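You operate a simulated robot arm through the tools that you are given. There is no shell and no other tool. Be economical: measure what you need, move in short steps, check, and stop when the job is done.

Carry out the task below with a simulated robot arm. There is one attempt and no reset: what you move stays moved.

## Task
Wash the grimy small blind flange in the green wash cabinet.
Fine: a whole cycle with the lid shut; it goes back where it lay; power off, lid shut.

The check looks at the end state, three seconds after you hand in, the way a careful person would. Anything else that was tipped, shoved, dropped, spilled or broken makes it a failure. Lids that push on must go on centred and level and be pressed home; caps that screw on are set level and turned clockwise until they are tight.

## Robot
A 5-joint arm with a two-finger parallel gripper on a trunk, on a base that drives. Base frame: it is fixed to the floor where the robot stands at the start and does not move with it; the origin is under the middle of the robot, x ahead of it, y to its left, z up. Units: mm, rad, N and s.
It reaches about 1134 mm from its shoulder. Its first joint turns from -2.601 to 2.601 rad. Places, roughly: green wash cabinet [-3300, 500, 400]; green wash cabinet button [-3500, 300, 700]; green wash cabinet switch [-3600, 400, 700]; small pink blind [-3000, 500, 750]; tub of the green wash cabinet [-3400, 400, 800]; wash cabinet lid [-3200, 600, 1100]. Payload 1.57 kg.
The tool frame sits at the grasp point between the pads (the TCP): z along the fingers, y along the line on which they close. The tips reach 30 mm beyond it. The gripper opens to 110 mm. The fingers are 24 mm wide and 12 mm thick; the gripper's body (48 by 112 mm) begins 78 mm behind the TCP.
Orientation is told as [roll, pitch, yaw] about the base's x, y, z axes, in that order, counted from this pose: with the fingers straight down and closing along the base's y, the tool's x points along the base's -x, its y along +y and its z along -z.

## Interface
- The arm moves only by the tool jog_arm. Its arguments are lists of equal length, an entry for each row: "dp": the shift along the tool's x, y, z in mm, a list of three; "delta_rot": the turn, a rotation vector about the tool's x, y, z in rad, a list of three; "hand": the opening, from 0 (shut) to 1 (fully open). In form: {"dp": [[tx, ty, tz], ...], "delta_rot": [[wx, wy, wz], ...], "hand": [hand, ...]}. A call has 1 to 8 rows; each row shifts and turns the commanded pose from where the row before left it, along the tool's axes as they then stand. Each row takes 0.2 s and may step no farther than 50 mm and 0.15 rad from the row before; otherwise, or with a gripper value out of range, the whole call is refused. Where a pose cannot be reached the arm comes as near as it can. A force on the tool above 70 N (or 10 N above the force at the start of the call, whichever is more), or a blocked arm, ends the call early, and 0.2 s more pass. The fingers move at their own pace (about 153 mm/s each) and stop on an object; they squeeze with about 42 N. The grip force told is the motor's: it shows also when the fingers shut on nothing. Time passes only in rows, and 0.2 s behind the last, so rows that do not move let the fingers close. It gives the time, the measured TCP pose, the force on the tool (base axes), the opening and the grip force at its end, in the units of the frame above (readings bear some noise), with the torque about the TCP (base axes, N m) and any sound that the robot's microphone picked up.
- Cameras (640 x 400 px; columns grow to the right, rows downward): "scene" is now at [31.7, 152, 1818.6]; the picture's right is [-0.30, -0.95, 0.00], its down [-0.69, 0.22, -0.69] and it looks along [0.66, -0.21, -0.73] (base axes); focal length 271 px, centre (320, 200). "wrist" rides on the gripper at [70, 16, -141] in the tool frame; the picture's right is [-0.23, 0.97, 0.00], its down [-0.86, -0.20, -0.48] and it looks along [-0.47, -0.11, 0.88] (tool axes); focal length 222 px, centre (320, 200). There is no depth. A picture from a camera that has moved, and an enlarged one, comes with that camera's place and axes in the base frame and with its lens.
- grab_frame(camera): a new picture of that camera. The clock stands still meanwhile.
- lift_body(by): slides the trunk up (or, below 0, down) by that many mm; the arm and the scene camera ride with it, the base frame stays. It gives what a move gives, with no picture.
- roll_base(legs): drives the robot by 1 to 6 legs, each [ahead, turn to the left] in mm and rad, along the robot's own axes; the way and the turn of a leg run together, so that a leg with both is an arc; at most 1500 mm and 3.142 rad a leg. The arm and the cameras ride along, it lands a little off, and it stops where it bumps. It gives what a move gives.
- pan_tilt(pan, tilt): turns the head with the scene camera to pan (to the left, within 2.705 rad either way) and tilt (down, from -0.506 to 1.204), counted from straight ahead of the robot. It gives what a move gives.
- inspect(camera, box): a new picture of the part [left, top, right, bottom] of that camera's present view, enlarged. The clock stands still meanwhile.
- sign_off(): hands the job in; it is judged then, once.

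Go step by step. Nothing tells you exact positions but the pictures and the camera data: compare them with the known pose of the tool, close in by small moves and look again before you grip or let go. The budget is 135 turns and 104 pictures, counting those below and the enlarged ones. Unless the task says otherwise, let go and move clear before handing in, and close with one line.

The tools are called after "Request:" as a command line: name --argument value ..., lists and objects as JSON in quotes. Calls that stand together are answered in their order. jog_arm: Moves the arm, as the interface text tells. Its arguments: {"type":"object","properties":{"dp":{"type":"array","items":{"type":"array","items":{"type":"number"}}},"delta_rot":{"type":"array","items":{"type":"array","items":{"type":"number"}}},"hand":{"type":"array","items":{"type":"number"}}},"required":["dp","delta_rot","hand"]} The other tools are called the same way: lift_body (by) slides the trunk up or down; roll_base (legs) drives the base; pan_tilt (pan, tilt) turns the head that bears the scene camera; grab_frame (camera) takes a picture; inspect (camera, box) takes an enlarged picture of a part of a camera's view; sign_off () hands the job in.

At the start:

```text
time_s: 0.0
eef_pos: [770.5, -263.7, 1104.3]
orientation: [-0.001, 0.0, 0.019]
wrist_force: [-0.4, 0.1, 0.6]
wrist_torque: [0.0, 0.02, -0.04]
finger_gap: 110.2
finger_force: 0.0
trunk travel left (down, up): [-837.0, 133.0]
robot x, y, heading: [2.0, 3.7, -0.001]
head pan, tilt: [-0.309, 0.812]
```

scene: 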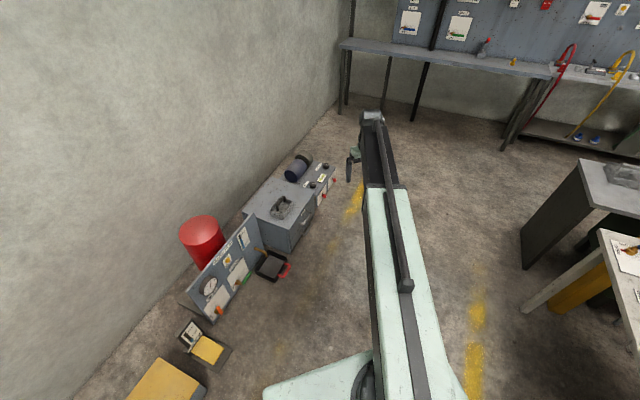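
wrist: 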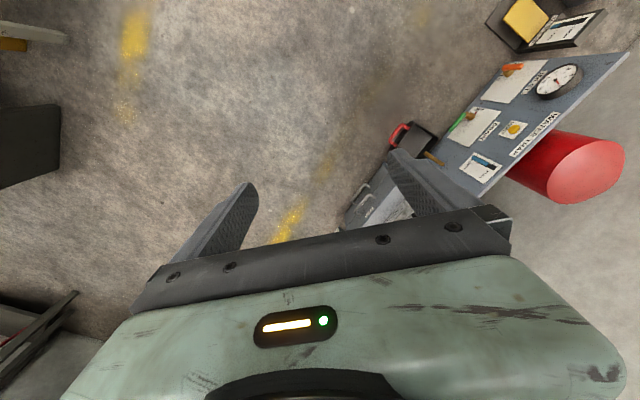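

The camera looks ahead of the robot, and the cabinet lies about 3.3 m behind it. I'll turn the head backwards to see the way there.

Request:
pan_tilt --pan 2.7 --tilt 0.35

Request:
grab_frame --camera "scene"

Request:
pan_tilt --pan -2.7 --tilt 0.35

Request:
grab_frame --camera "scene"

```text
time_s: 2.6
eef_pos: [771.2, -264.1, 1103.6]
orientation: [0.0, 0.001, 0.017]
wrist_force: [0.1, -0.3, 0.8]
wrist_torque: [-0.02, 0.03, 0.01]
finger_gap: 110.2
finger_force: 0.1
trunk travel left (down, up): [-837.0, 133.0]
robot x, y, heading: [0.2, 4.3, -0.006]
head pan, tilt: [2.7, 0.351]
```

```text
101 pictures are left
camera scene: at [-128.7, 216.3, 1859.2], right [0.43, 0.9, 0.0], down [0.31, -0.15, -0.94], along [-0.85, 0.4, -0.34], focal length 271 px, centre (320, 200)
```

scene: 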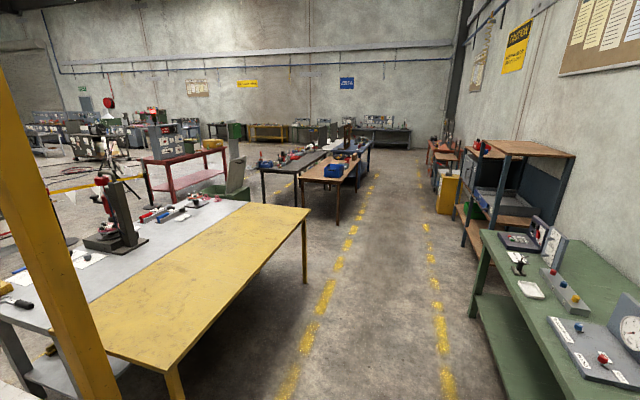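

```text
time_s: 6.8
eef_pos: [770.9, -265.2, 1104.4]
orientation: [-0.001, -0.001, 0.018]
wrist_force: [-0.9, 0.7, -0.5]
wrist_torque: [-0.01, 0.01, 0.01]
finger_gap: 109.8
finger_force: 0.1
trunk travel left (down, up): [-837.0, 133.0]
robot x, y, heading: [-0.1, 6.0, -0.004]
head pan, tilt: [-2.7, 0.351]
```

```text
100 pictures are left
camera scene: at [-128.8, 136.6, 1859.2], right [-0.43, 0.9, 0.0], down [0.31, 0.15, -0.94], along [-0.85, -0.4, -0.34], focal length 271 px, centre (320, 200)
```

scene: 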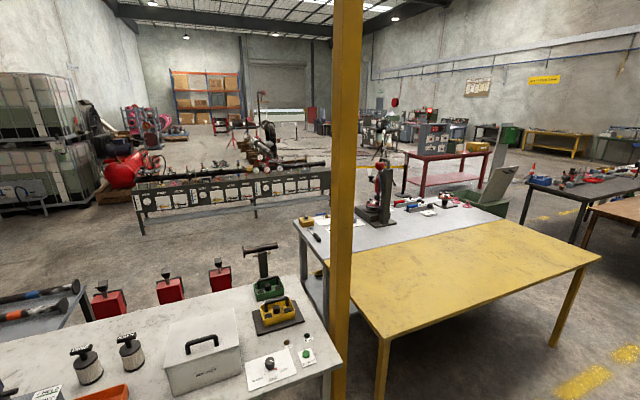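

Request:
inspect --camera "scene" --box '[380, 120, 540, 220]'

Request:
pan_tilt --pan 2.7 --tilt 0.75

Request:
grab_frame --camera "scene"

Request:
inspect --camera "scene" --box '[130, 0, 330, 125]'

```text
4.00 times, centred on (460, 170) of scene
camera zoom: at [-128.8, 136.6, 1859.2], right [-0.43, 0.9, 0.0], down [0.31, 0.15, -0.94], along [-0.85, -0.4, -0.34], focal length 1084 px, centre (-240, 320)
```

zoom: 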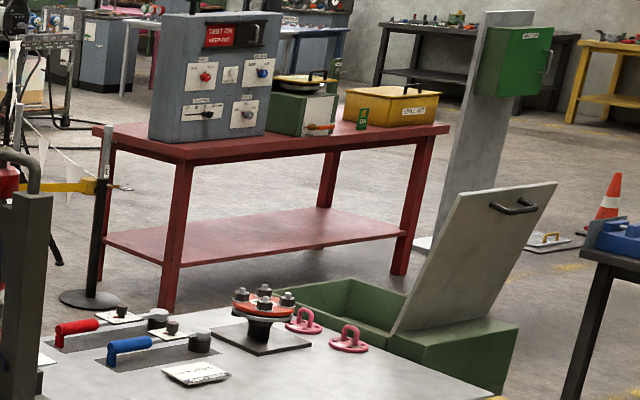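

```text
time_s: 11.0
eef_pos: [769.3, -264.4, 1104.7]
orientation: [-0.001, 0.001, 0.018]
wrist_force: [-0.2, 0.0, -0.7]
wrist_torque: [0.0, 0.0, -0.03]
finger_gap: 110.0
finger_force: 0.1
trunk travel left (down, up): [-837.0, 133.0]
robot x, y, heading: [0.8, 8.3, -0.0]
head pan, tilt: [2.7, 0.75]
```

```text
98 pictures are left
camera scene: at [-119.4, 211.9, 1823.6], right [0.43, 0.9, 0.0], down [0.62, -0.29, -0.73], along [-0.66, 0.31, -0.68], focal length 271 px, centre (320, 200)
```

scene: 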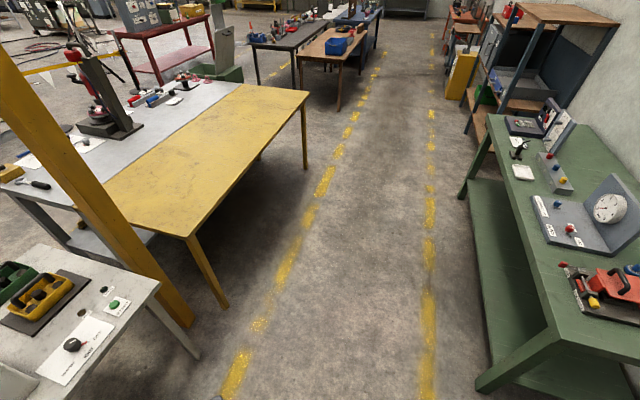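

```text
3.20 times, centred on (230, 62) of scene
camera zoom: at [-119.4, 211.9, 1823.6], right [0.43, 0.9, 0.0], down [0.62, -0.29, -0.73], along [-0.66, 0.31, -0.68], focal length 867 px, centre (608, 640)
```

zoom: 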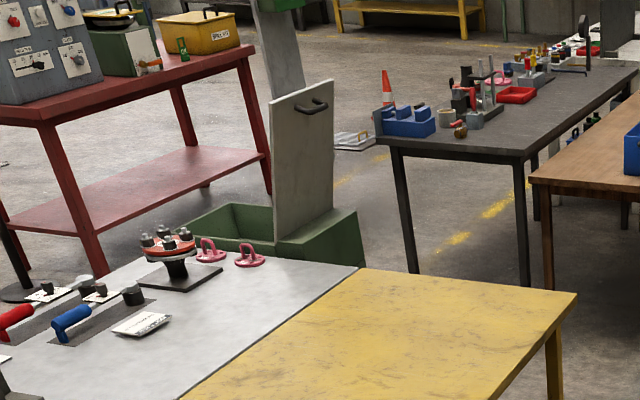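

The cabinet stands beyond the grey table's far end, with two pink blinds near that table's edge and the lid open. I'll pull the arm in and then reverse down the aisle.

Request:
jog_arm --dp '[[35, 30, -10], [35, 30, -10], [35, 30, -10], [35, 30, -10], [35, 30, -10], [35, 30, -10], [35, 30, -10], [35, 30, -10]]' --delta_rot '[[0, 0, 0], [0, 0, 0], [0, 0, 0], [0, 0, 0], [0, 0, 0], [0, 0, 0], [0, 0, 0], [0, 0, 0]]' --hand '[1, 1, 1, 1, 1, 1, 1, 1]'

Request:
pan_tilt --pan 0 --tilt 1.1

Request:
grab_frame --camera "scene"

```text
time_s: 12.8
eef_pos: [572.5, -37.6, 1103.4]
orientation: [0.0, 0.004, 0.018]
wrist_force: [-0.7, 1.1, 0.4]
wrist_torque: [-0.02, 0.01, 0.0]
finger_gap: 110.1
finger_force: 0.1
out of reach, approached as far as the arm can: row 1, 2, 3, 4, 5, 6, 7, 8
trunk travel left (down, up): [-837.0, 133.0]
robot x, y, heading: [1.3, 7.4, -0.002]
head pan, tilt: [2.7, 0.75]
```

```text
time_s: 15.2
eef_pos: [571.6, -39.3, 1105.6]
orientation: [0.0, 0.003, 0.017]
wrist_force: [0.6, 0.5, 1.2]
wrist_torque: [-0.01, 0.0, -0.02]
finger_gap: 110.0
finger_force: 0.1
trunk travel left (down, up): [-837.0, 133.0]
robot x, y, heading: [0.8, 4.9, -0.0]
head pan, tilt: [0.0, 1.1]
```

```text
96 pictures are left
camera scene: at [18.5, 176.4, 1797.8], right [0.0, -1.0, 0.0], down [-0.89, 0.0, -0.45], along [0.45, 0.0, -0.89], focal length 271 px, centre (320, 200)
```

scene: 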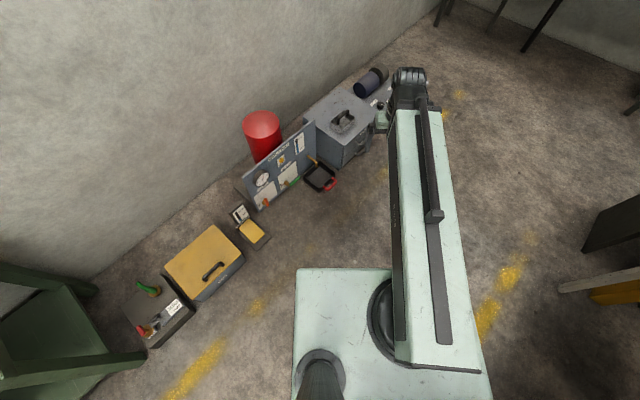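

The arm is drawn in. Now I turn right about 43° so that my back faces down the aisle, reverse in steps, and look backward.

Request:
roll_base --legs '[[0, -0.75], [-1300, 0]]'

Request:
pan_tilt --pan 2.7 --tilt 0.6

Request:
grab_frame --camera "scene"

Request:
pan_tilt --pan -2.5 --tilt 0.6

Request:
grab_frame --camera "scene"

```text
time_s: 23.8
eef_pos: [-570.0, 475.7, 1104.8]
orientation: [0.0, 0.004, -0.75]
wrist_force: [-0.1, -0.1, 0.7]
wrist_torque: [0.0, 0.01, -0.03]
finger_gap: 110.1
finger_force: 0.0
trunk travel left (down, up): [-837.0, 133.0]
robot x, y, heading: [-949.8, 904.8, -0.765]
head pan, tilt: [0.0, 1.1]
```

```text
time_s: 26.1
eef_pos: [-570.1, 475.7, 1104.0]
orientation: [-0.001, 0.004, -0.75]
wrist_force: [0.3, 0.3, 0.5]
wrist_torque: [-0.04, -0.05, 0.01]
finger_gap: 110.0
finger_force: 0.0
trunk travel left (down, up): [-837.0, 133.0]
robot x, y, heading: [-951.9, 904.9, -0.765]
head pan, tilt: [2.7, 0.6]
```

```text
95 pictures are left
camera scene: at [-895.6, 1141.8, 1836.4], right [0.94, 0.35, 0.0], down [0.2, -0.53, -0.83], along [-0.29, 0.77, -0.56], focal length 271 px, centre (320, 200)
```

scene: 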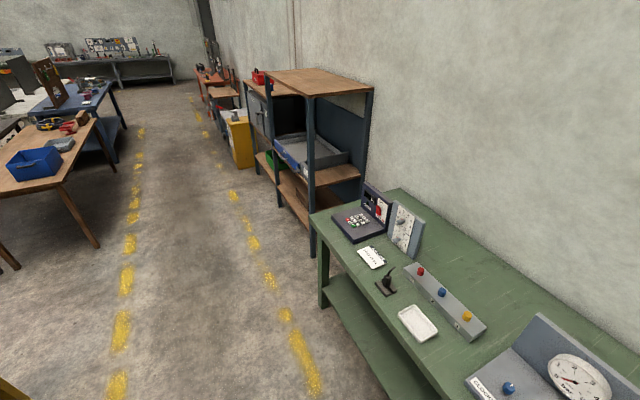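

```text
time_s: 30.2
eef_pos: [-569.3, 475.1, 1103.9]
orientation: [-0.001, 0.003, -0.748]
wrist_force: [0.1, -0.1, 0.3]
wrist_torque: [0.01, 0.02, 0.0]
finger_gap: 110.1
finger_force: 0.0
trunk travel left (down, up): [-837.0, 133.0]
robot x, y, heading: [-951.7, 904.2, -0.768]
head pan, tilt: [-2.499, 0.6]
```

```text
94 pictures are left
camera scene: at [-952.1, 1070.1, 1836.4], right [0.12, 0.99, 0.0], down [0.56, -0.07, -0.83], along [-0.82, 0.1, -0.56], focal length 271 px, centre (320, 200)
```

scene: 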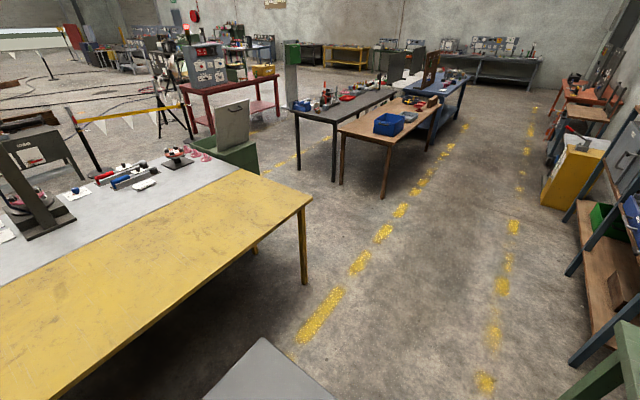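

Triangulating from the two views puts the tables at about 0.85 m high and the cabinet's far end at around (-3550, 740). I'll reverse past the tables and turn into the cross passage.

Request:
roll_base --legs '[[-1300, 0], [-980, 0], [0, -1.55]]'

Request:
pan_tilt --pan 0.4 --tilt 0.6

Request:
grab_frame --camera "scene"

```text
time_s: 45.2
eef_pos: [-3014.4, 2081.6, 1104.5]
orientation: [0.0, 0.004, -2.26]
wrist_force: [0.1, 0.1, -0.8]
wrist_torque: [0.06, -0.02, 0.03]
finger_gap: 110.1
finger_force: 0.0
trunk travel left (down, up): [-837.0, 133.0]
robot x, y, heading: [-2601.0, 2482.5, -2.269]
head pan, tilt: [-2.499, 0.6]
```

```text
time_s: 47.7
eef_pos: [-3014.6, 2083.9, 1104.8]
orientation: [-0.001, 0.005, -2.26]
wrist_force: [0.5, 0.2, 0.0]
wrist_torque: [0.04, 0.0, 0.02]
finger_gap: 110.0
finger_force: 0.0
trunk travel left (down, up): [-837.0, 133.0]
robot x, y, heading: [-2599.7, 2480.6, -2.271]
head pan, tilt: [0.4, 0.6]
```

```text
93 pictures are left
camera scene: at [-2467.5, 2320.8, 1836.4], right [-0.95, 0.3, 0.0], down [0.17, 0.54, -0.83], along [-0.24, -0.79, -0.56], focal length 271 px, centre (320, 200)
```

scene: 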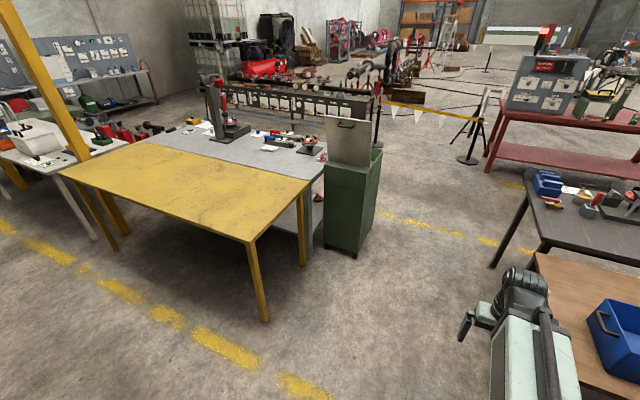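

The cabinet footprint now reads about (-3049,559), (-3298,746), (-3752,203), (-3503,16), with its front facing away from me. I drive through the passage past it and look again.

Request:
roll_base --legs '[[1400, 0], [1000, 0]]'

Request:
pan_tilt --pan 0.9 --tilt 0.6

Request:
grab_frame --camera "scene"

Request:
pan_tilt --pan 1.9 --tilt 0.7

Request:
grab_frame --camera "scene"

```text
time_s: 59.5
eef_pos: [-4580.1, 261.5, 1103.0]
orientation: [-0.001, 0.004, -2.279]
wrist_force: [-0.1, 0.1, 0.5]
wrist_torque: [-0.04, 0.03, 0.02]
finger_gap: 110.2
finger_force: 0.0
trunk travel left (down, up): [-837.0, 133.0]
robot x, y, heading: [-4159.2, 652.5, -2.289]
head pan, tilt: [0.4, 0.6]
```

```text
time_s: 60.4
eef_pos: [-4580.0, 260.8, 1104.6]
orientation: [-0.001, 0.003, -2.278]
wrist_force: [-0.1, -0.6, 0.3]
wrist_torque: [0.02, 0.01, -0.01]
finger_gap: 110.0
finger_force: 0.0
trunk travel left (down, up): [-837.0, 133.0]
robot x, y, heading: [-4158.8, 651.2, -2.292]
head pan, tilt: [0.901, 0.6]
```

```text
92 pictures are left
camera scene: at [-3985.6, 486.8, 1836.4], right [-0.98, -0.18, 0.0], down [-0.1, 0.56, -0.83], along [0.15, -0.81, -0.56], focal length 271 px, centre (320, 200)
```

scene: 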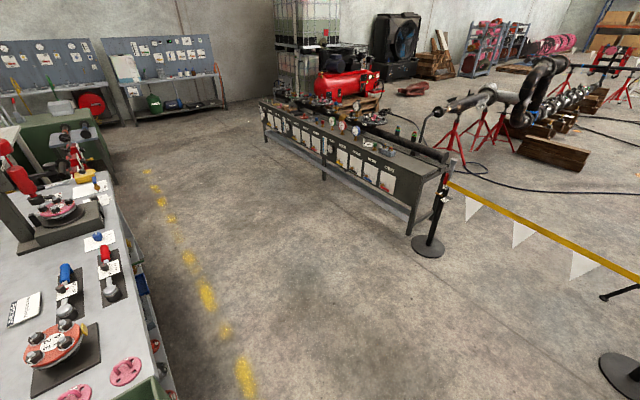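

```text
time_s: 61.7
eef_pos: [-4581.0, 262.1, 1104.0]
orientation: [0.0, 0.003, -2.278]
wrist_force: [0.2, 0.1, -0.2]
wrist_torque: [-0.01, -0.01, -0.01]
finger_gap: 110.0
finger_force: 0.0
trunk travel left (down, up): [-837.0, 133.0]
robot x, y, heading: [-4157.8, 651.1, -2.29]
head pan, tilt: [1.901, 0.7]
```

```text
91 pictures are left
camera scene: at [-3922.9, 541.5, 1827.8], right [-0.38, -0.93, 0.0], down [-0.6, 0.24, -0.77], along [0.71, -0.29, -0.64], focal length 271 px, centre (320, 200)
```

scene: 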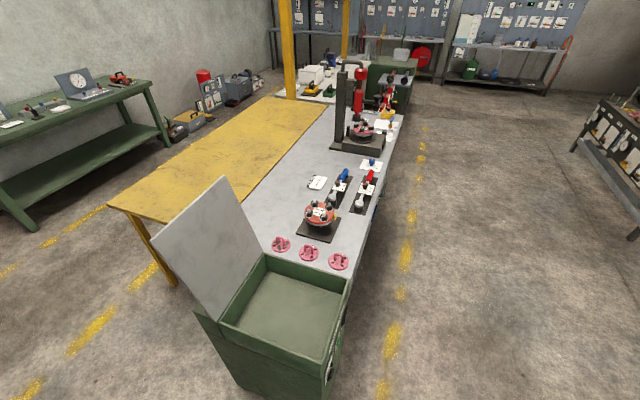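

Three pink blinds lie in a row at the table's edge by the tub. I'll enlarge them to find which is small and grimy.

Request:
inspect --camera "scene" --box '[250, 220, 370, 295]'

Request:
inspect --camera "scene" --box '[150, 170, 390, 400]'

```text
5.33 times, centred on (310, 258) of scene
camera zoom: at [-3922.9, 541.5, 1827.8], right [-0.38, -0.93, 0.0], down [-0.6, 0.24, -0.77], along [0.71, -0.29, -0.64], focal length 1445 px, centre (373, -107)
```

zoom: 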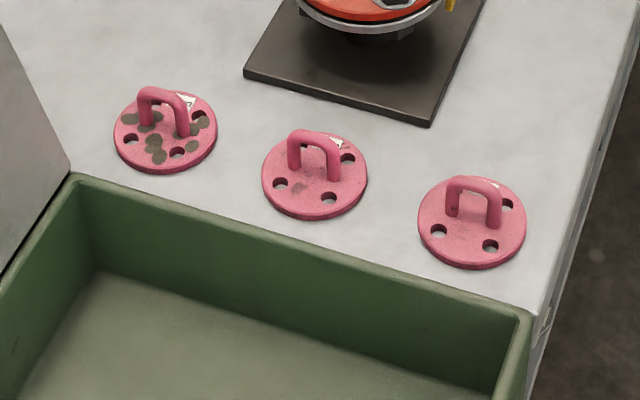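

```text
1.74 times, centred on (270, 285) of scene
camera zoom: at [-3922.9, 541.5, 1827.8], right [-0.38, -0.93, 0.0], down [-0.6, 0.24, -0.77], along [0.71, -0.29, -0.64], focal length 471 px, centre (407, 52)
```

zoom: 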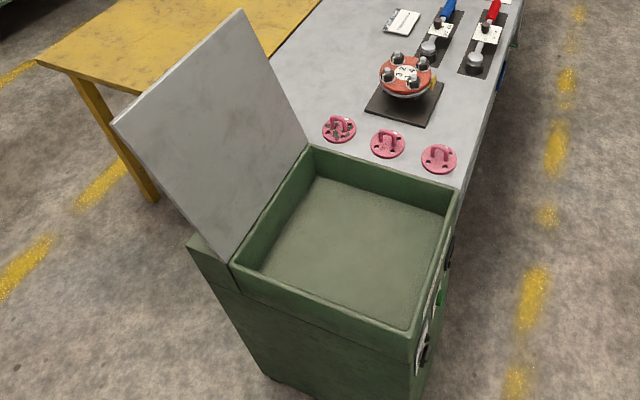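

The leftmost blind, next to the lid hinge, is the grimy one. The front with the controls faces away from the passage, so I drive around to stand squarely before it.

Request:
roll_base --legs '[[0, 0.788], [1019, 0], [0, 2.309]]'

Request:
pan_tilt --pan 0.0 --tilt 0.75

Request:
grab_frame --camera "scene"

```text
time_s: 74.7
eef_pos: [-3663.2, 18.8, 1105.2]
orientation: [0.0, 0.005, 0.871]
wrist_force: [-0.4, 1.1, 1.1]
wrist_torque: [0.01, -0.02, -0.01]
finger_gap: 109.7
finger_force: 0.0
trunk travel left (down, up): [-837.0, 133.0]
robot x, y, heading: [-4070.8, -384.0, 0.85]
head pan, tilt: [1.901, 0.7]
```

```text
time_s: 76.5
eef_pos: [-3664.2, 20.8, 1104.3]
orientation: [-0.001, 0.002, 0.871]
wrist_force: [0.2, -0.7, 0.3]
wrist_torque: [-0.01, 0.02, 0.01]
finger_gap: 109.8
finger_force: 0.1
trunk travel left (down, up): [-837.0, 133.0]
robot x, y, heading: [-4071.3, -377.5, 0.855]
head pan, tilt: [0.0, 0.75]
```

```text
88 pictures are left
camera scene: at [-4176.2, -241.3, 1823.6], right [0.75, -0.66, 0.0], down [-0.45, -0.51, -0.73], along [0.48, 0.55, -0.68], focal length 271 px, centre (320, 200)
```

scene: 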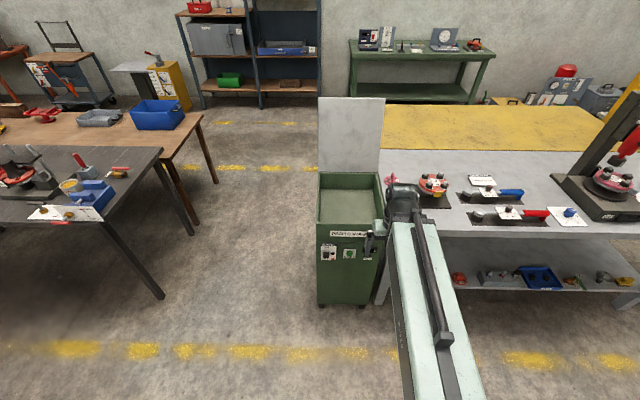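

I'm in front of the cabinet, slightly to its left. I'll enlarge the controls and the tub.

Request:
inspect --camera "scene" --box '[300, 215, 400, 278]'

Request:
inspect --camera "scene" --box '[290, 85, 450, 185]'

```text
6.35 times, centred on (350, 246) of scene
camera zoom: at [-4176.2, -241.3, 1823.6], right [0.75, -0.66, 0.0], down [-0.45, -0.51, -0.73], along [0.48, 0.55, -0.68], focal length 1721 px, centre (130, -95)
```

zoom: 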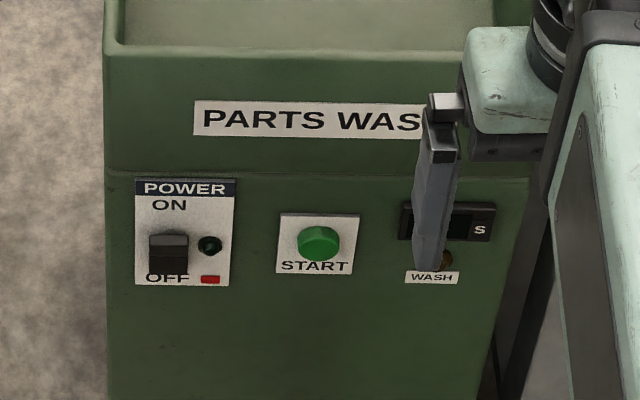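

```text
4.00 times, centred on (370, 135) of scene
camera zoom: at [-4176.2, -241.3, 1823.6], right [0.75, -0.66, 0.0], down [-0.45, -0.51, -0.73], along [0.48, 0.55, -0.68], focal length 1084 px, centre (120, 460)
```

zoom: 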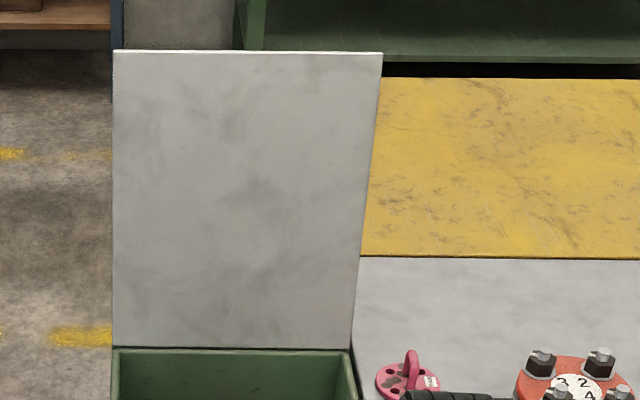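

The controls are a power rocker (now OFF), a green START button, a display and a WASH lamp. I drive about 330 mm nearer so that blind, tub and lid come within reach.

Request:
roll_base --legs '[[330, -0.03]]'

Request:
pan_tilt --pan -0.2 --tilt 0.85

Request:
grab_frame --camera "scene"

Request:
grab_frame --camera "wrist"

```text
time_s: 78.7
eef_pos: [-3429.7, 256.3, 1103.9]
orientation: [0.0, 0.007, 0.844]
wrist_force: [-0.4, 0.2, -0.7]
wrist_torque: [-0.03, 0.0, 0.0]
finger_gap: 110.0
finger_force: 0.1
trunk travel left (down, up): [-837.0, 133.0]
robot x, y, heading: [-3852.2, -132.7, 0.817]
head pan, tilt: [0.0, 0.75]
```

```text
time_s: 79.5
eef_pos: [-3430.0, 256.1, 1104.0]
orientation: [0.0, 0.003, 0.844]
wrist_force: [0.5, -0.6, 0.2]
wrist_torque: [0.0, -0.01, 0.01]
finger_gap: 109.8
finger_force: 0.0
trunk travel left (down, up): [-837.0, 133.0]
robot x, y, heading: [-3851.9, -129.6, 0.821]
head pan, tilt: [-0.201, 0.85]
```

```text
85 pictures are left
camera scene: at [-3943.7, -3.9, 1815.6], right [0.58, -0.81, 0.0], down [-0.61, -0.44, -0.66], along [0.54, 0.38, -0.75], focal length 271 px, centre (320, 200)
```

scene: 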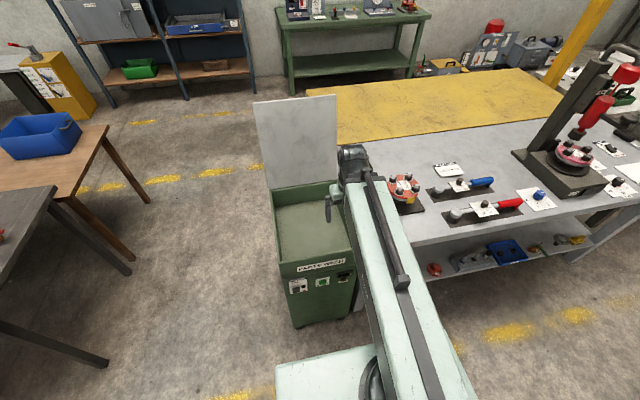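

```text
84 pictures are left
camera wrist: at [-3489.0, 214.8, 1244.9], right [-0.58, 0.82, 0.0], down [0.72, 0.51, 0.48], along [0.39, 0.27, -0.88], focal length 222 px, centre (320, 200)
```

wrist: 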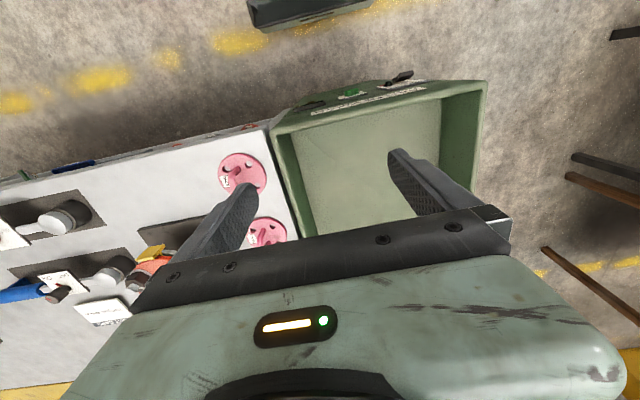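

The grimy blind should be near (-3005, 433), about 1.0 m from my centre. I move sideways and then forward above the table at full height, and look again.

Request:
jog_arm --dp '[[0, -50, 0], [0, -50, 0], [0, -50, 0], [0, -50, 0], [-50, 0, 0], [-50, 0, 0], [-50, 0, 0]]' --delta_rot '[[0, 0, 0], [0, 0, 0], [0, 0, 0], [0, 0, 0], [0, 0, 0], [0, 0, 0], [0, 0, 0]]' --hand '[1, 1, 1, 1, 0.7, 0.7, 0.7]'

Request:
grab_frame --camera "wrist"

Request:
grab_frame --camera "scene"

```text
time_s: 81.0
eef_pos: [-3180.4, 232.4, 1103.7]
orientation: [0.0, 0.005, 0.844]
wrist_force: [-0.1, -0.9, 0.0]
wrist_torque: [0.0, 0.0, 0.0]
finger_gap: 76.9
finger_force: 0.1
trunk travel left (down, up): [-837.0, 133.0]
robot x, y, heading: [-3853.0, -131.4, 0.82]
head pan, tilt: [-0.201, 0.85]
```

```text
83 pictures are left
camera wrist: at [-3239.2, 191.8, 1244.7], right [-0.58, 0.82, 0.0], down [0.72, 0.51, 0.47], along [0.39, 0.27, -0.88], focal length 222 px, centre (320, 200)
```

wrist: 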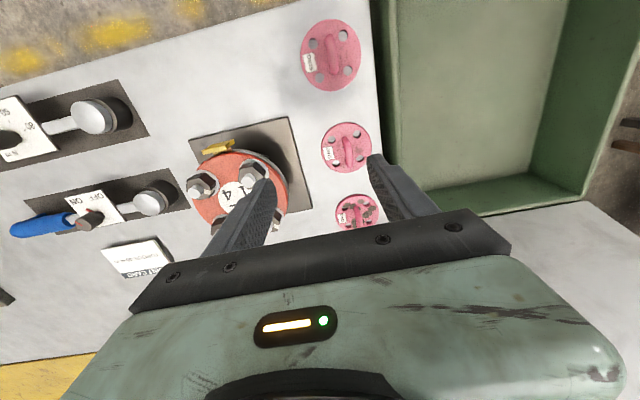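

```text
82 pictures are left
camera scene: at [-3943.2, -3.8, 1815.5], right [0.58, -0.81, 0.0], down [-0.61, -0.44, -0.66], along [0.54, 0.38, -0.75], focal length 271 px, centre (320, 200)
```

scene: 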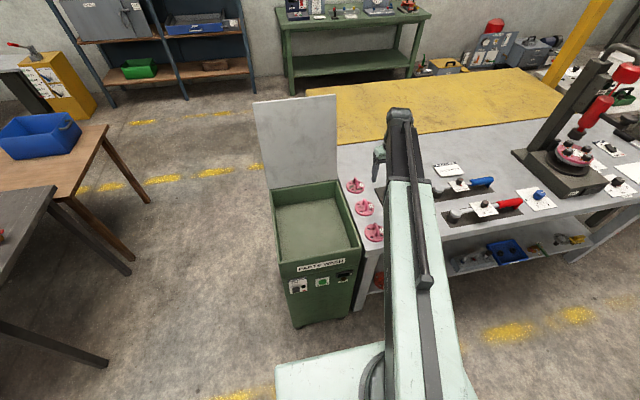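

The blinds differ in size, and the grimy one is the smallest. Triangulated, the table top is at z≈845 and this blind is at (-3086, 393). I'll enlarge it for the handle's direction.

Request:
inspect --camera "wrist" --box '[310, 110, 410, 240]'

Request:
inspect --camera "scene" --box '[320, 165, 400, 245]'

```text
3.08 times, centred on (360, 175) of wrist
camera zoom: at [-3239.2, 191.8, 1244.7], right [-0.58, 0.82, 0.0], down [0.72, 0.51, 0.47], along [0.39, 0.27, -0.88], focal length 684 px, centre (197, 277)
```

zoom: 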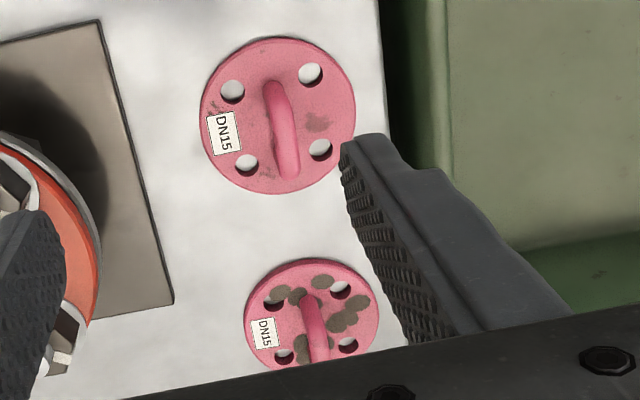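

```text
5.00 times, centred on (360, 205) of scene
camera zoom: at [-3943.2, -3.8, 1815.5], right [0.58, -0.81, 0.0], down [-0.61, -0.44, -0.66], along [0.54, 0.38, -0.75], focal length 1355 px, centre (120, 175)
```

zoom: 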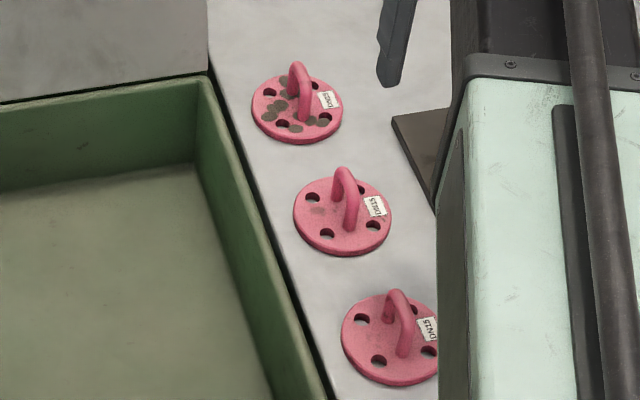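

The handle lies at about 0.9 rad, close to my tool's yaw. I go above the blind and down to z≈955, then check.

Request:
jog_arm --dp '[[-46, 9, 0], [-46, 9, 0], [-46, 9, 0], [-46, 10, 0], [0, 0, 48], [0, 0, 48], [0, 0, 48]]' --delta_rot '[[0, 0, 0], [0, 0, 0], [0, 0, 0], [0, 0, 0], [0, 0, 0], [0, 0, 0], [0, 0, 0]]' --hand '[0.6, 0.6, 0.6, 0.6, 0.6, 0.6, 0.6]'

Request:
inspect --camera "scene" --box '[300, 120, 420, 220]'

Request:
grab_frame --camera "wrist"

```text
time_s: 82.7
eef_pos: [-3086.0, 398.8, 1103.5]
orientation: [0.001, 0.003, 0.843]
wrist_force: [0.8, -1.1, 0.1]
wrist_torque: [0.02, 0.01, 0.01]
finger_gap: 66.1
finger_force: 0.0
out of reach, approached as far as the arm can: row 5, 6, 7
trunk travel left (down, up): [-837.0, 133.0]
robot x, y, heading: [-3852.8, -129.7, 0.815]
head pan, tilt: [-0.201, 0.85]
```

```text
4.00 times, centred on (360, 170) of scene
camera zoom: at [-3943.6, -3.7, 1815.5], right [0.58, -0.81, 0.0], down [-0.61, -0.44, -0.66], along [0.54, 0.38, -0.75], focal length 1084 px, centre (160, 320)
```

zoom: 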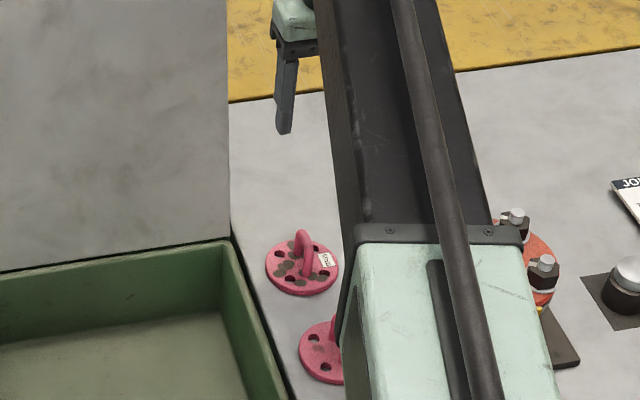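

```text
78 pictures are left
camera wrist: at [-3145.5, 357.2, 1244.8], right [-0.58, 0.82, 0.0], down [0.72, 0.51, 0.47], along [0.39, 0.27, -0.88], focal length 222 px, centre (320, 200)
```

wrist: 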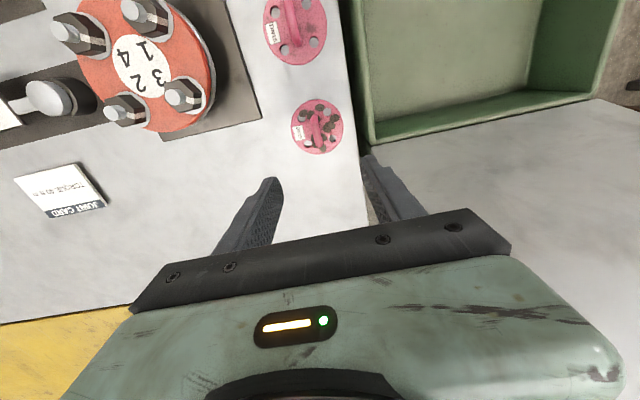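

The arm is level and telescopic, so the trunk sets the height. The TCP is over the blind to within a few mm; I lower the trunk and look.

Request:
lift_body --by -150

Request:
grab_frame --camera "wrist"

Request:
inspect --camera "scene" --box '[280, 80, 440, 200]'

```text
time_s: 84.4
eef_pos: [-3086.8, 397.9, 954.6]
orientation: [0.002, 0.005, 0.842]
wrist_force: [-0.2, 0.1, -0.5]
wrist_torque: [0.01, -0.02, -0.02]
finger_gap: 66.1
finger_force: 0.0
trunk travel left (down, up): [-687.0, 283.0]
robot x, y, heading: [-3855.7, -131.7, 0.819]
head pan, tilt: [-0.201, 0.85]
```

```text
77 pictures are left
camera wrist: at [-3145.6, 357.0, 1094.9], right [-0.58, 0.82, 0.0], down [0.72, 0.51, 0.48], along [0.39, 0.27, -0.88], focal length 222 px, centre (320, 200)
```

wrist: 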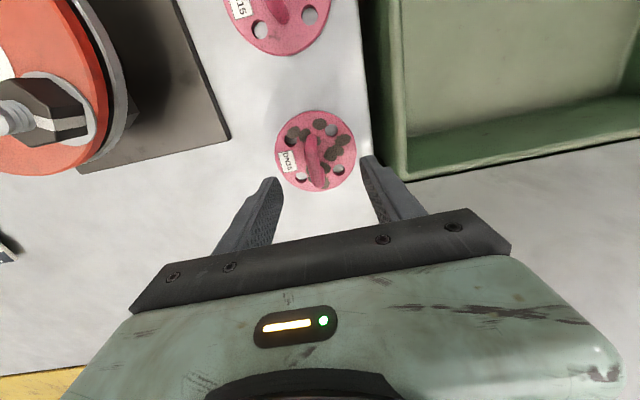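

```text
3.33 times, centred on (360, 140) of scene
camera zoom: at [-3943.7, -3.9, 1665.6], right [0.58, -0.81, 0.0], down [-0.61, -0.44, -0.66], along [0.54, 0.38, -0.75], focal length 903 px, centre (187, 400)
```

zoom: 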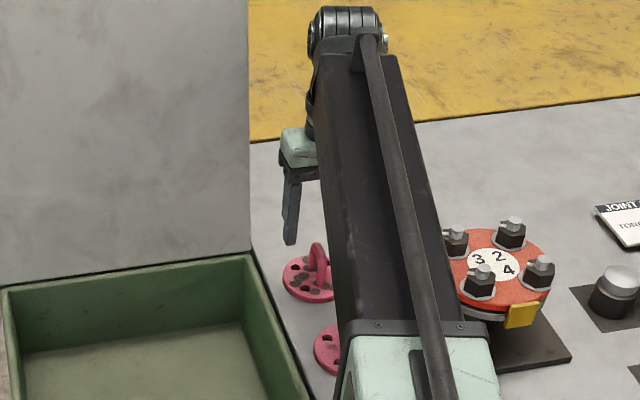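

The fingers straddle the handle to within about 5 mm. A small correction, then down most of the way.

Request:
jog_arm --dp '[[5, -3, 0]]' --delta_rot '[[0, 0, 0]]' --hand '[0.6]'

Request:
lift_body --by -52

Request:
grab_frame --camera "wrist"

Request:
inspect --camera "scene" --box '[320, 70, 400, 130]'

```text
time_s: 84.8
eef_pos: [-3087.8, 392.6, 954.1]
orientation: [0.0, 0.005, 0.844]
wrist_force: [0.4, -0.2, 0.2]
wrist_torque: [0.0, -0.01, -0.01]
finger_gap: 66.0
finger_force: 0.1
trunk travel left (down, up): [-687.0, 283.0]
robot x, y, heading: [-3850.9, -134.5, 0.817]
head pan, tilt: [-0.201, 0.85]
```

```text
time_s: 85.7
eef_pos: [-3087.3, 392.4, 900.7]
orientation: [0.0, 0.002, 0.844]
wrist_force: [-0.2, -1.0, -0.4]
wrist_torque: [-0.04, 0.01, 0.01]
finger_gap: 66.0
finger_force: 0.1
trunk travel left (down, up): [-635.0, 335.0]
robot x, y, heading: [-3853.9, -132.2, 0.82]
head pan, tilt: [-0.201, 0.85]
```

```text
75 pictures are left
camera wrist: at [-3146.3, 351.4, 1042.9], right [-0.58, 0.82, 0.0], down [0.72, 0.51, 0.48], along [0.39, 0.27, -0.88], focal length 222 px, centre (320, 200)
```

wrist: 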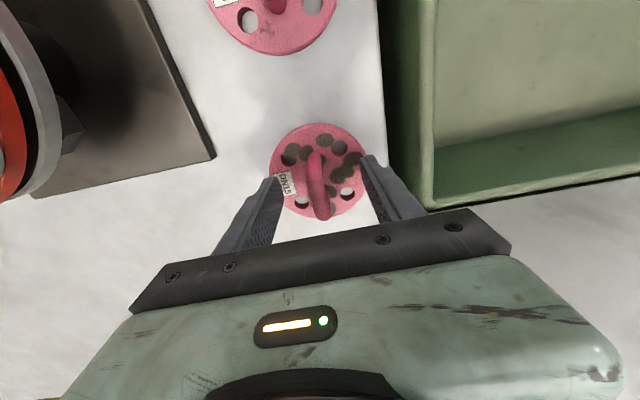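

```text
6.67 times, centred on (360, 100) of scene
camera zoom: at [-3943.7, -3.9, 1613.5], right [0.58, -0.81, 0.0], down [-0.61, -0.44, -0.66], along [0.54, 0.38, -0.75], focal length 1807 px, centre (53, 867)
```

zoom: 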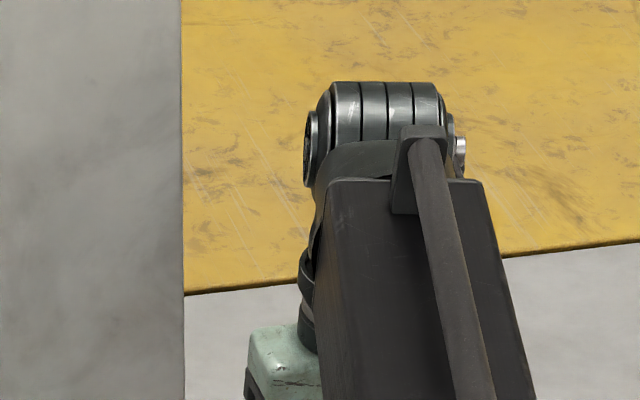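

The disc top is at z≈852 and the handle sits between the fingers. Down another 10 mm and close.

Request:
lift_body --by -10

Request:
jog_arm --dp '[[0, 0, 0], [0, 0, 0], [0, 0, 0]]' --delta_rot '[[0, 0, 0], [0, 0, 0], [0, 0, 0]]' --hand '[0.3, 0.0, 0.0]'

Request:
grab_frame --camera "wrist"

```text
time_s: 86.3
eef_pos: [-3087.7, 391.1, 892.8]
orientation: [0.0, 0.004, 0.842]
wrist_force: [0.3, 0.4, 0.4]
wrist_torque: [0.03, 0.0, -0.06]
finger_gap: 65.9
finger_force: 0.1
trunk travel left (down, up): [-625.0, 345.0]
robot x, y, heading: [-3852.5, -135.5, 0.814]
head pan, tilt: [-0.201, 0.85]
```

```text
time_s: 87.1
eef_pos: [-3087.8, 391.4, 892.5]
orientation: [0.002, 0.003, 0.842]
wrist_force: [0.0, -0.9, 0.2]
wrist_torque: [-0.14, 0.04, 0.03]
finger_gap: 11.7
finger_force: 29.1
trunk travel left (down, up): [-625.0, 345.0]
robot x, y, heading: [-3853.2, -132.4, 0.816]
head pan, tilt: [-0.201, 0.85]
```

```text
73 pictures are left
camera wrist: at [-3146.2, 351.3, 1032.8], right [-0.58, 0.82, 0.0], down [0.72, 0.51, 0.47], along [0.39, 0.27, -0.88], focal length 222 px, centre (320, 200)
```

wrist: 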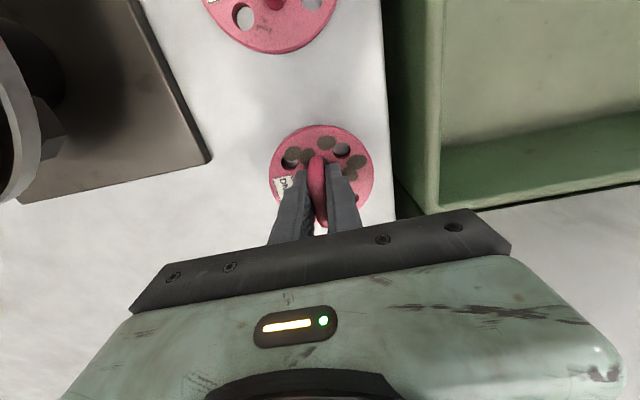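

Grip is firm (gap 11.7 mm), taken at (-3087.8, 391.4, 892.5), yaw 0.842. I lift, back away from the lid, then move over the tub centre.

Request:
lift_body --by 115

Request:
jog_arm --dp '[[38, 0, 0], [38, 0, 0], [38, 0, 0], [38, 0, 0]]' --delta_rot '[[0, 0, 0], [0, 0, 0], [0, 0, 0], [0, 0, 0]]' --hand '[0, 0, 0, 0]'

Request:
jog_arm --dp '[[0, 48, 0], [0, 48, 0], [0, 48, 0], [0, 48, 0], [0, 48, 0]]' --delta_rot '[[0, 0, 0], [0, 0, 0], [0, 0, 0], [0, 0, 0], [0, 0, 0]]' --hand '[0, 0, 0, 0, 0]'

Request:
grab_frame --camera "wrist"

Request:
grab_frame --camera "scene"

```text
time_s: 88.6
eef_pos: [-3087.7, 391.2, 1005.8]
orientation: [0.001, 0.003, 0.843]
wrist_force: [0.6, 0.0, -5.4]
wrist_torque: [-0.01, 0.03, 0.02]
finger_gap: 11.5
finger_force: 28.9
trunk travel left (down, up): [-740.0, 230.0]
robot x, y, heading: [-3851.6, -131.5, 0.815]
head pan, tilt: [-0.201, 0.85]
```

```text
time_s: 89.6
eef_pos: [-3188.7, 278.4, 1006.6]
orientation: [0.0, 0.005, 0.841]
wrist_force: [0.4, -0.1, -5.1]
wrist_torque: [-0.01, 0.0, -0.02]
finger_gap: 11.5
finger_force: 29.3
trunk travel left (down, up): [-740.0, 230.0]
robot x, y, heading: [-3855.7, -132.9, 0.82]
head pan, tilt: [-0.201, 0.85]
```

```text
time_s: 90.8
eef_pos: [-3371.2, 437.3, 1006.9]
orientation: [0.001, 0.002, 0.844]
wrist_force: [-1.2, 1.2, -5.0]
wrist_torque: [-0.04, 0.01, -0.08]
finger_gap: 11.7
finger_force: 29.1
trunk travel left (down, up): [-740.0, 230.0]
robot x, y, heading: [-3850.5, -131.7, 0.821]
head pan, tilt: [-0.201, 0.85]
```

```text
72 pictures are left
camera wrist: at [-3430.0, 396.7, 1147.6], right [-0.58, 0.82, 0.0], down [0.72, 0.51, 0.47], along [0.39, 0.27, -0.88], focal length 222 px, centre (320, 200)
```

wrist: 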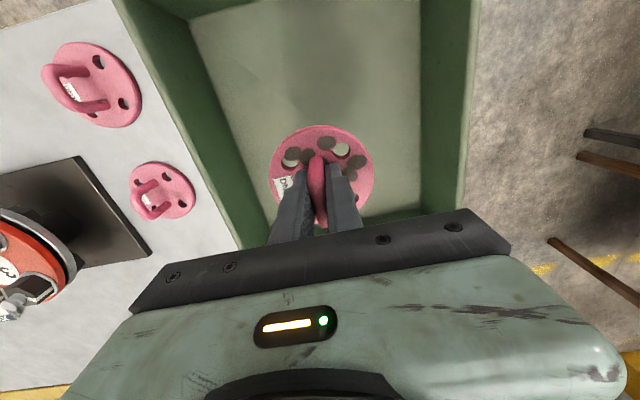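

```text
71 pictures are left
camera scene: at [-3943.4, -3.4, 1718.5], right [0.58, -0.81, 0.0], down [-0.61, -0.44, -0.66], along [0.54, 0.38, -0.75], focal length 271 px, centre (320, 200)
```

scene: 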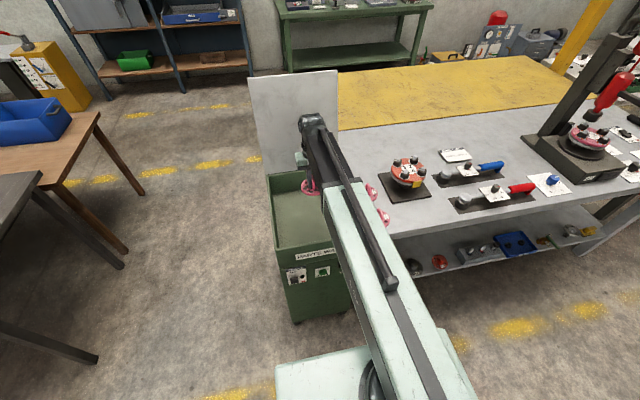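

The blind hangs over the back half of the tub. I shift a little forward, lower most of the way and look.

Request:
jog_arm --dp '[[30, 0, 0]]' --delta_rot '[[0, 0, 0]]' --hand '[0]'

Request:
lift_body --by -150

Request:
grab_frame --camera "wrist"

Request:
inspect --camera "scene" --box '[240, 60, 400, 200]'

```text
time_s: 91.2
eef_pos: [-3389.3, 412.7, 1006.7]
orientation: [0.0, 0.004, 0.844]
wrist_force: [-0.2, -0.4, -4.4]
wrist_torque: [-0.01, 0.03, 0.01]
finger_gap: 11.8
finger_force: 29.0
trunk travel left (down, up): [-740.0, 230.0]
robot x, y, heading: [-3852.4, -130.3, 0.821]
head pan, tilt: [-0.201, 0.85]
```

```text
time_s: 92.9
eef_pos: [-3390.3, 413.3, 857.4]
orientation: [0.0, 0.004, 0.845]
wrist_force: [-0.1, -0.2, -4.4]
wrist_torque: [-0.03, 0.05, 0.0]
finger_gap: 11.8
finger_force: 29.1
trunk travel left (down, up): [-590.0, 380.0]
robot x, y, heading: [-3849.6, -135.2, 0.817]
head pan, tilt: [-0.201, 0.85]
```

```text
70 pictures are left
camera wrist: at [-3448.8, 373.3, 997.7], right [-0.58, 0.82, 0.0], down [0.72, 0.51, 0.47], along [0.39, 0.27, -0.88], focal length 222 px, centre (320, 200)
```

wrist: 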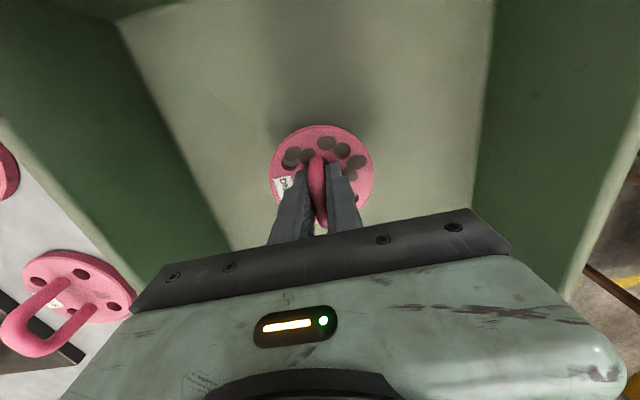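

```text
2.86 times, centred on (320, 130) of scene
camera zoom: at [-3943.4, -3.6, 1568.5], right [0.58, -0.81, 0.0], down [-0.61, -0.44, -0.66], along [0.54, 0.38, -0.75], focal length 774 px, centre (320, 400)
```

zoom: 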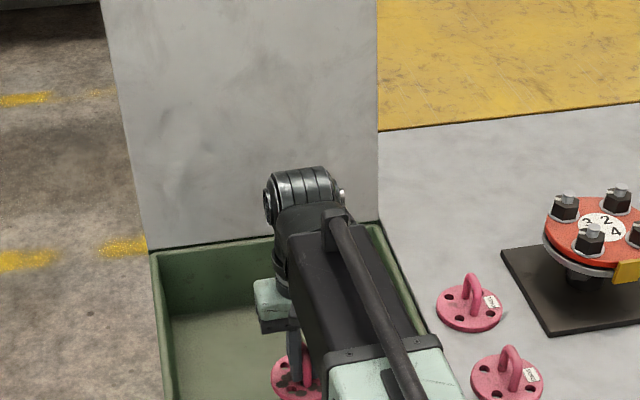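

Still above the floor. I go down in small steps while watching the force.

Request:
lift_body --by -24

Request:
lift_body --by -6

Request:
grab_frame --camera "wrist"

```text
time_s: 93.6
eef_pos: [-3389.1, 413.9, 832.3]
orientation: [0.0, 0.005, 0.844]
wrist_force: [0.6, -1.0, -4.7]
wrist_torque: [0.02, 0.0, -0.01]
finger_gap: 11.8
finger_force: 28.9
trunk travel left (down, up): [-566.0, 404.0]
robot x, y, heading: [-3850.5, -132.8, 0.818]
head pan, tilt: [-0.201, 0.85]
```

```text
time_s: 94.2
eef_pos: [-3389.4, 413.2, 826.7]
orientation: [0.0, 0.004, 0.842]
wrist_force: [-0.3, 0.0, -5.7]
wrist_torque: [-0.04, 0.01, 0.0]
finger_gap: 11.7
finger_force: 29.0
trunk travel left (down, up): [-560.0, 410.0]
robot x, y, heading: [-3850.3, -133.4, 0.82]
head pan, tilt: [-0.201, 0.85]
```

```text
68 pictures are left
camera wrist: at [-3448.9, 373.3, 967.7], right [-0.58, 0.82, 0.0], down [0.72, 0.51, 0.47], along [0.39, 0.27, -0.88], focal length 222 px, centre (320, 200)
```

wrist: 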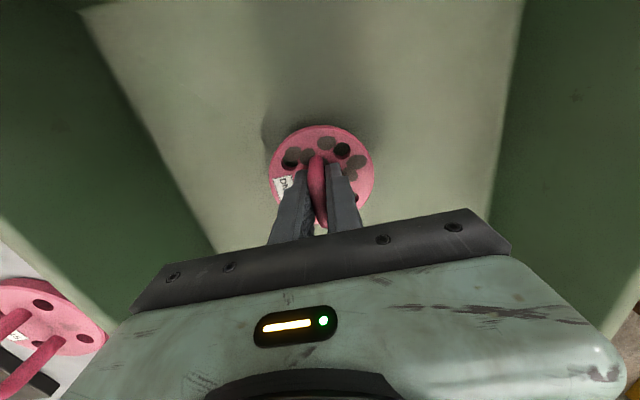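

Request:
lift_body --by -6

Request:
lift_body --by -6

Request:
lift_body --by -6

Request:
grab_frame --camera "wrist"

```text
time_s: 94.7
eef_pos: [-3389.3, 412.7, 820.8]
orientation: [-0.001, 0.004, 0.843]
wrist_force: [-1.0, -0.8, -5.1]
wrist_torque: [-0.01, 0.03, -0.04]
finger_gap: 11.6
finger_force: 29.1
trunk travel left (down, up): [-554.0, 416.0]
robot x, y, heading: [-3853.2, -134.3, 0.819]
head pan, tilt: [-0.201, 0.85]
```

```text
time_s: 95.3
eef_pos: [-3389.5, 413.3, 815.3]
orientation: [-0.001, 0.003, 0.843]
wrist_force: [-0.4, -0.2, -5.8]
wrist_torque: [0.0, 0.02, -0.02]
finger_gap: 11.5
finger_force: 29.5
trunk travel left (down, up): [-548.0, 422.0]
robot x, y, heading: [-3852.6, -132.9, 0.817]
head pan, tilt: [-0.201, 0.85]
```

```text
time_s: 95.8
eef_pos: [-3389.6, 414.6, 809.3]
orientation: [0.001, 0.003, 0.843]
wrist_force: [-0.1, 0.9, -4.9]
wrist_torque: [-0.03, 0.01, 0.01]
finger_gap: 11.7
finger_force: 28.8
trunk travel left (down, up): [-542.0, 428.0]
robot x, y, heading: [-3851.6, -133.7, 0.82]
head pan, tilt: [-0.201, 0.85]
```

```text
67 pictures are left
camera wrist: at [-3448.9, 373.3, 949.7], right [-0.58, 0.82, 0.0], down [0.72, 0.51, 0.47], along [0.39, 0.27, -0.88], focal length 222 px, centre (320, 200)
```

wrist: 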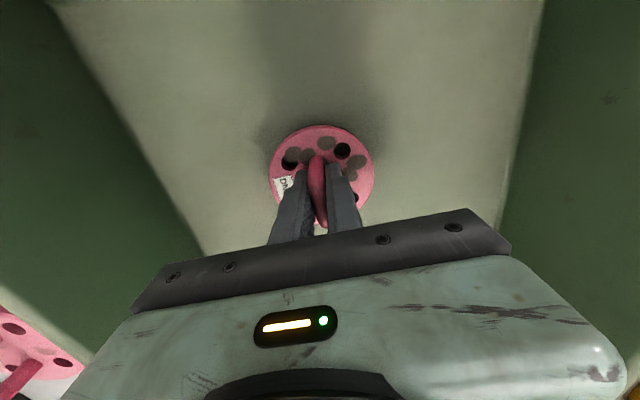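

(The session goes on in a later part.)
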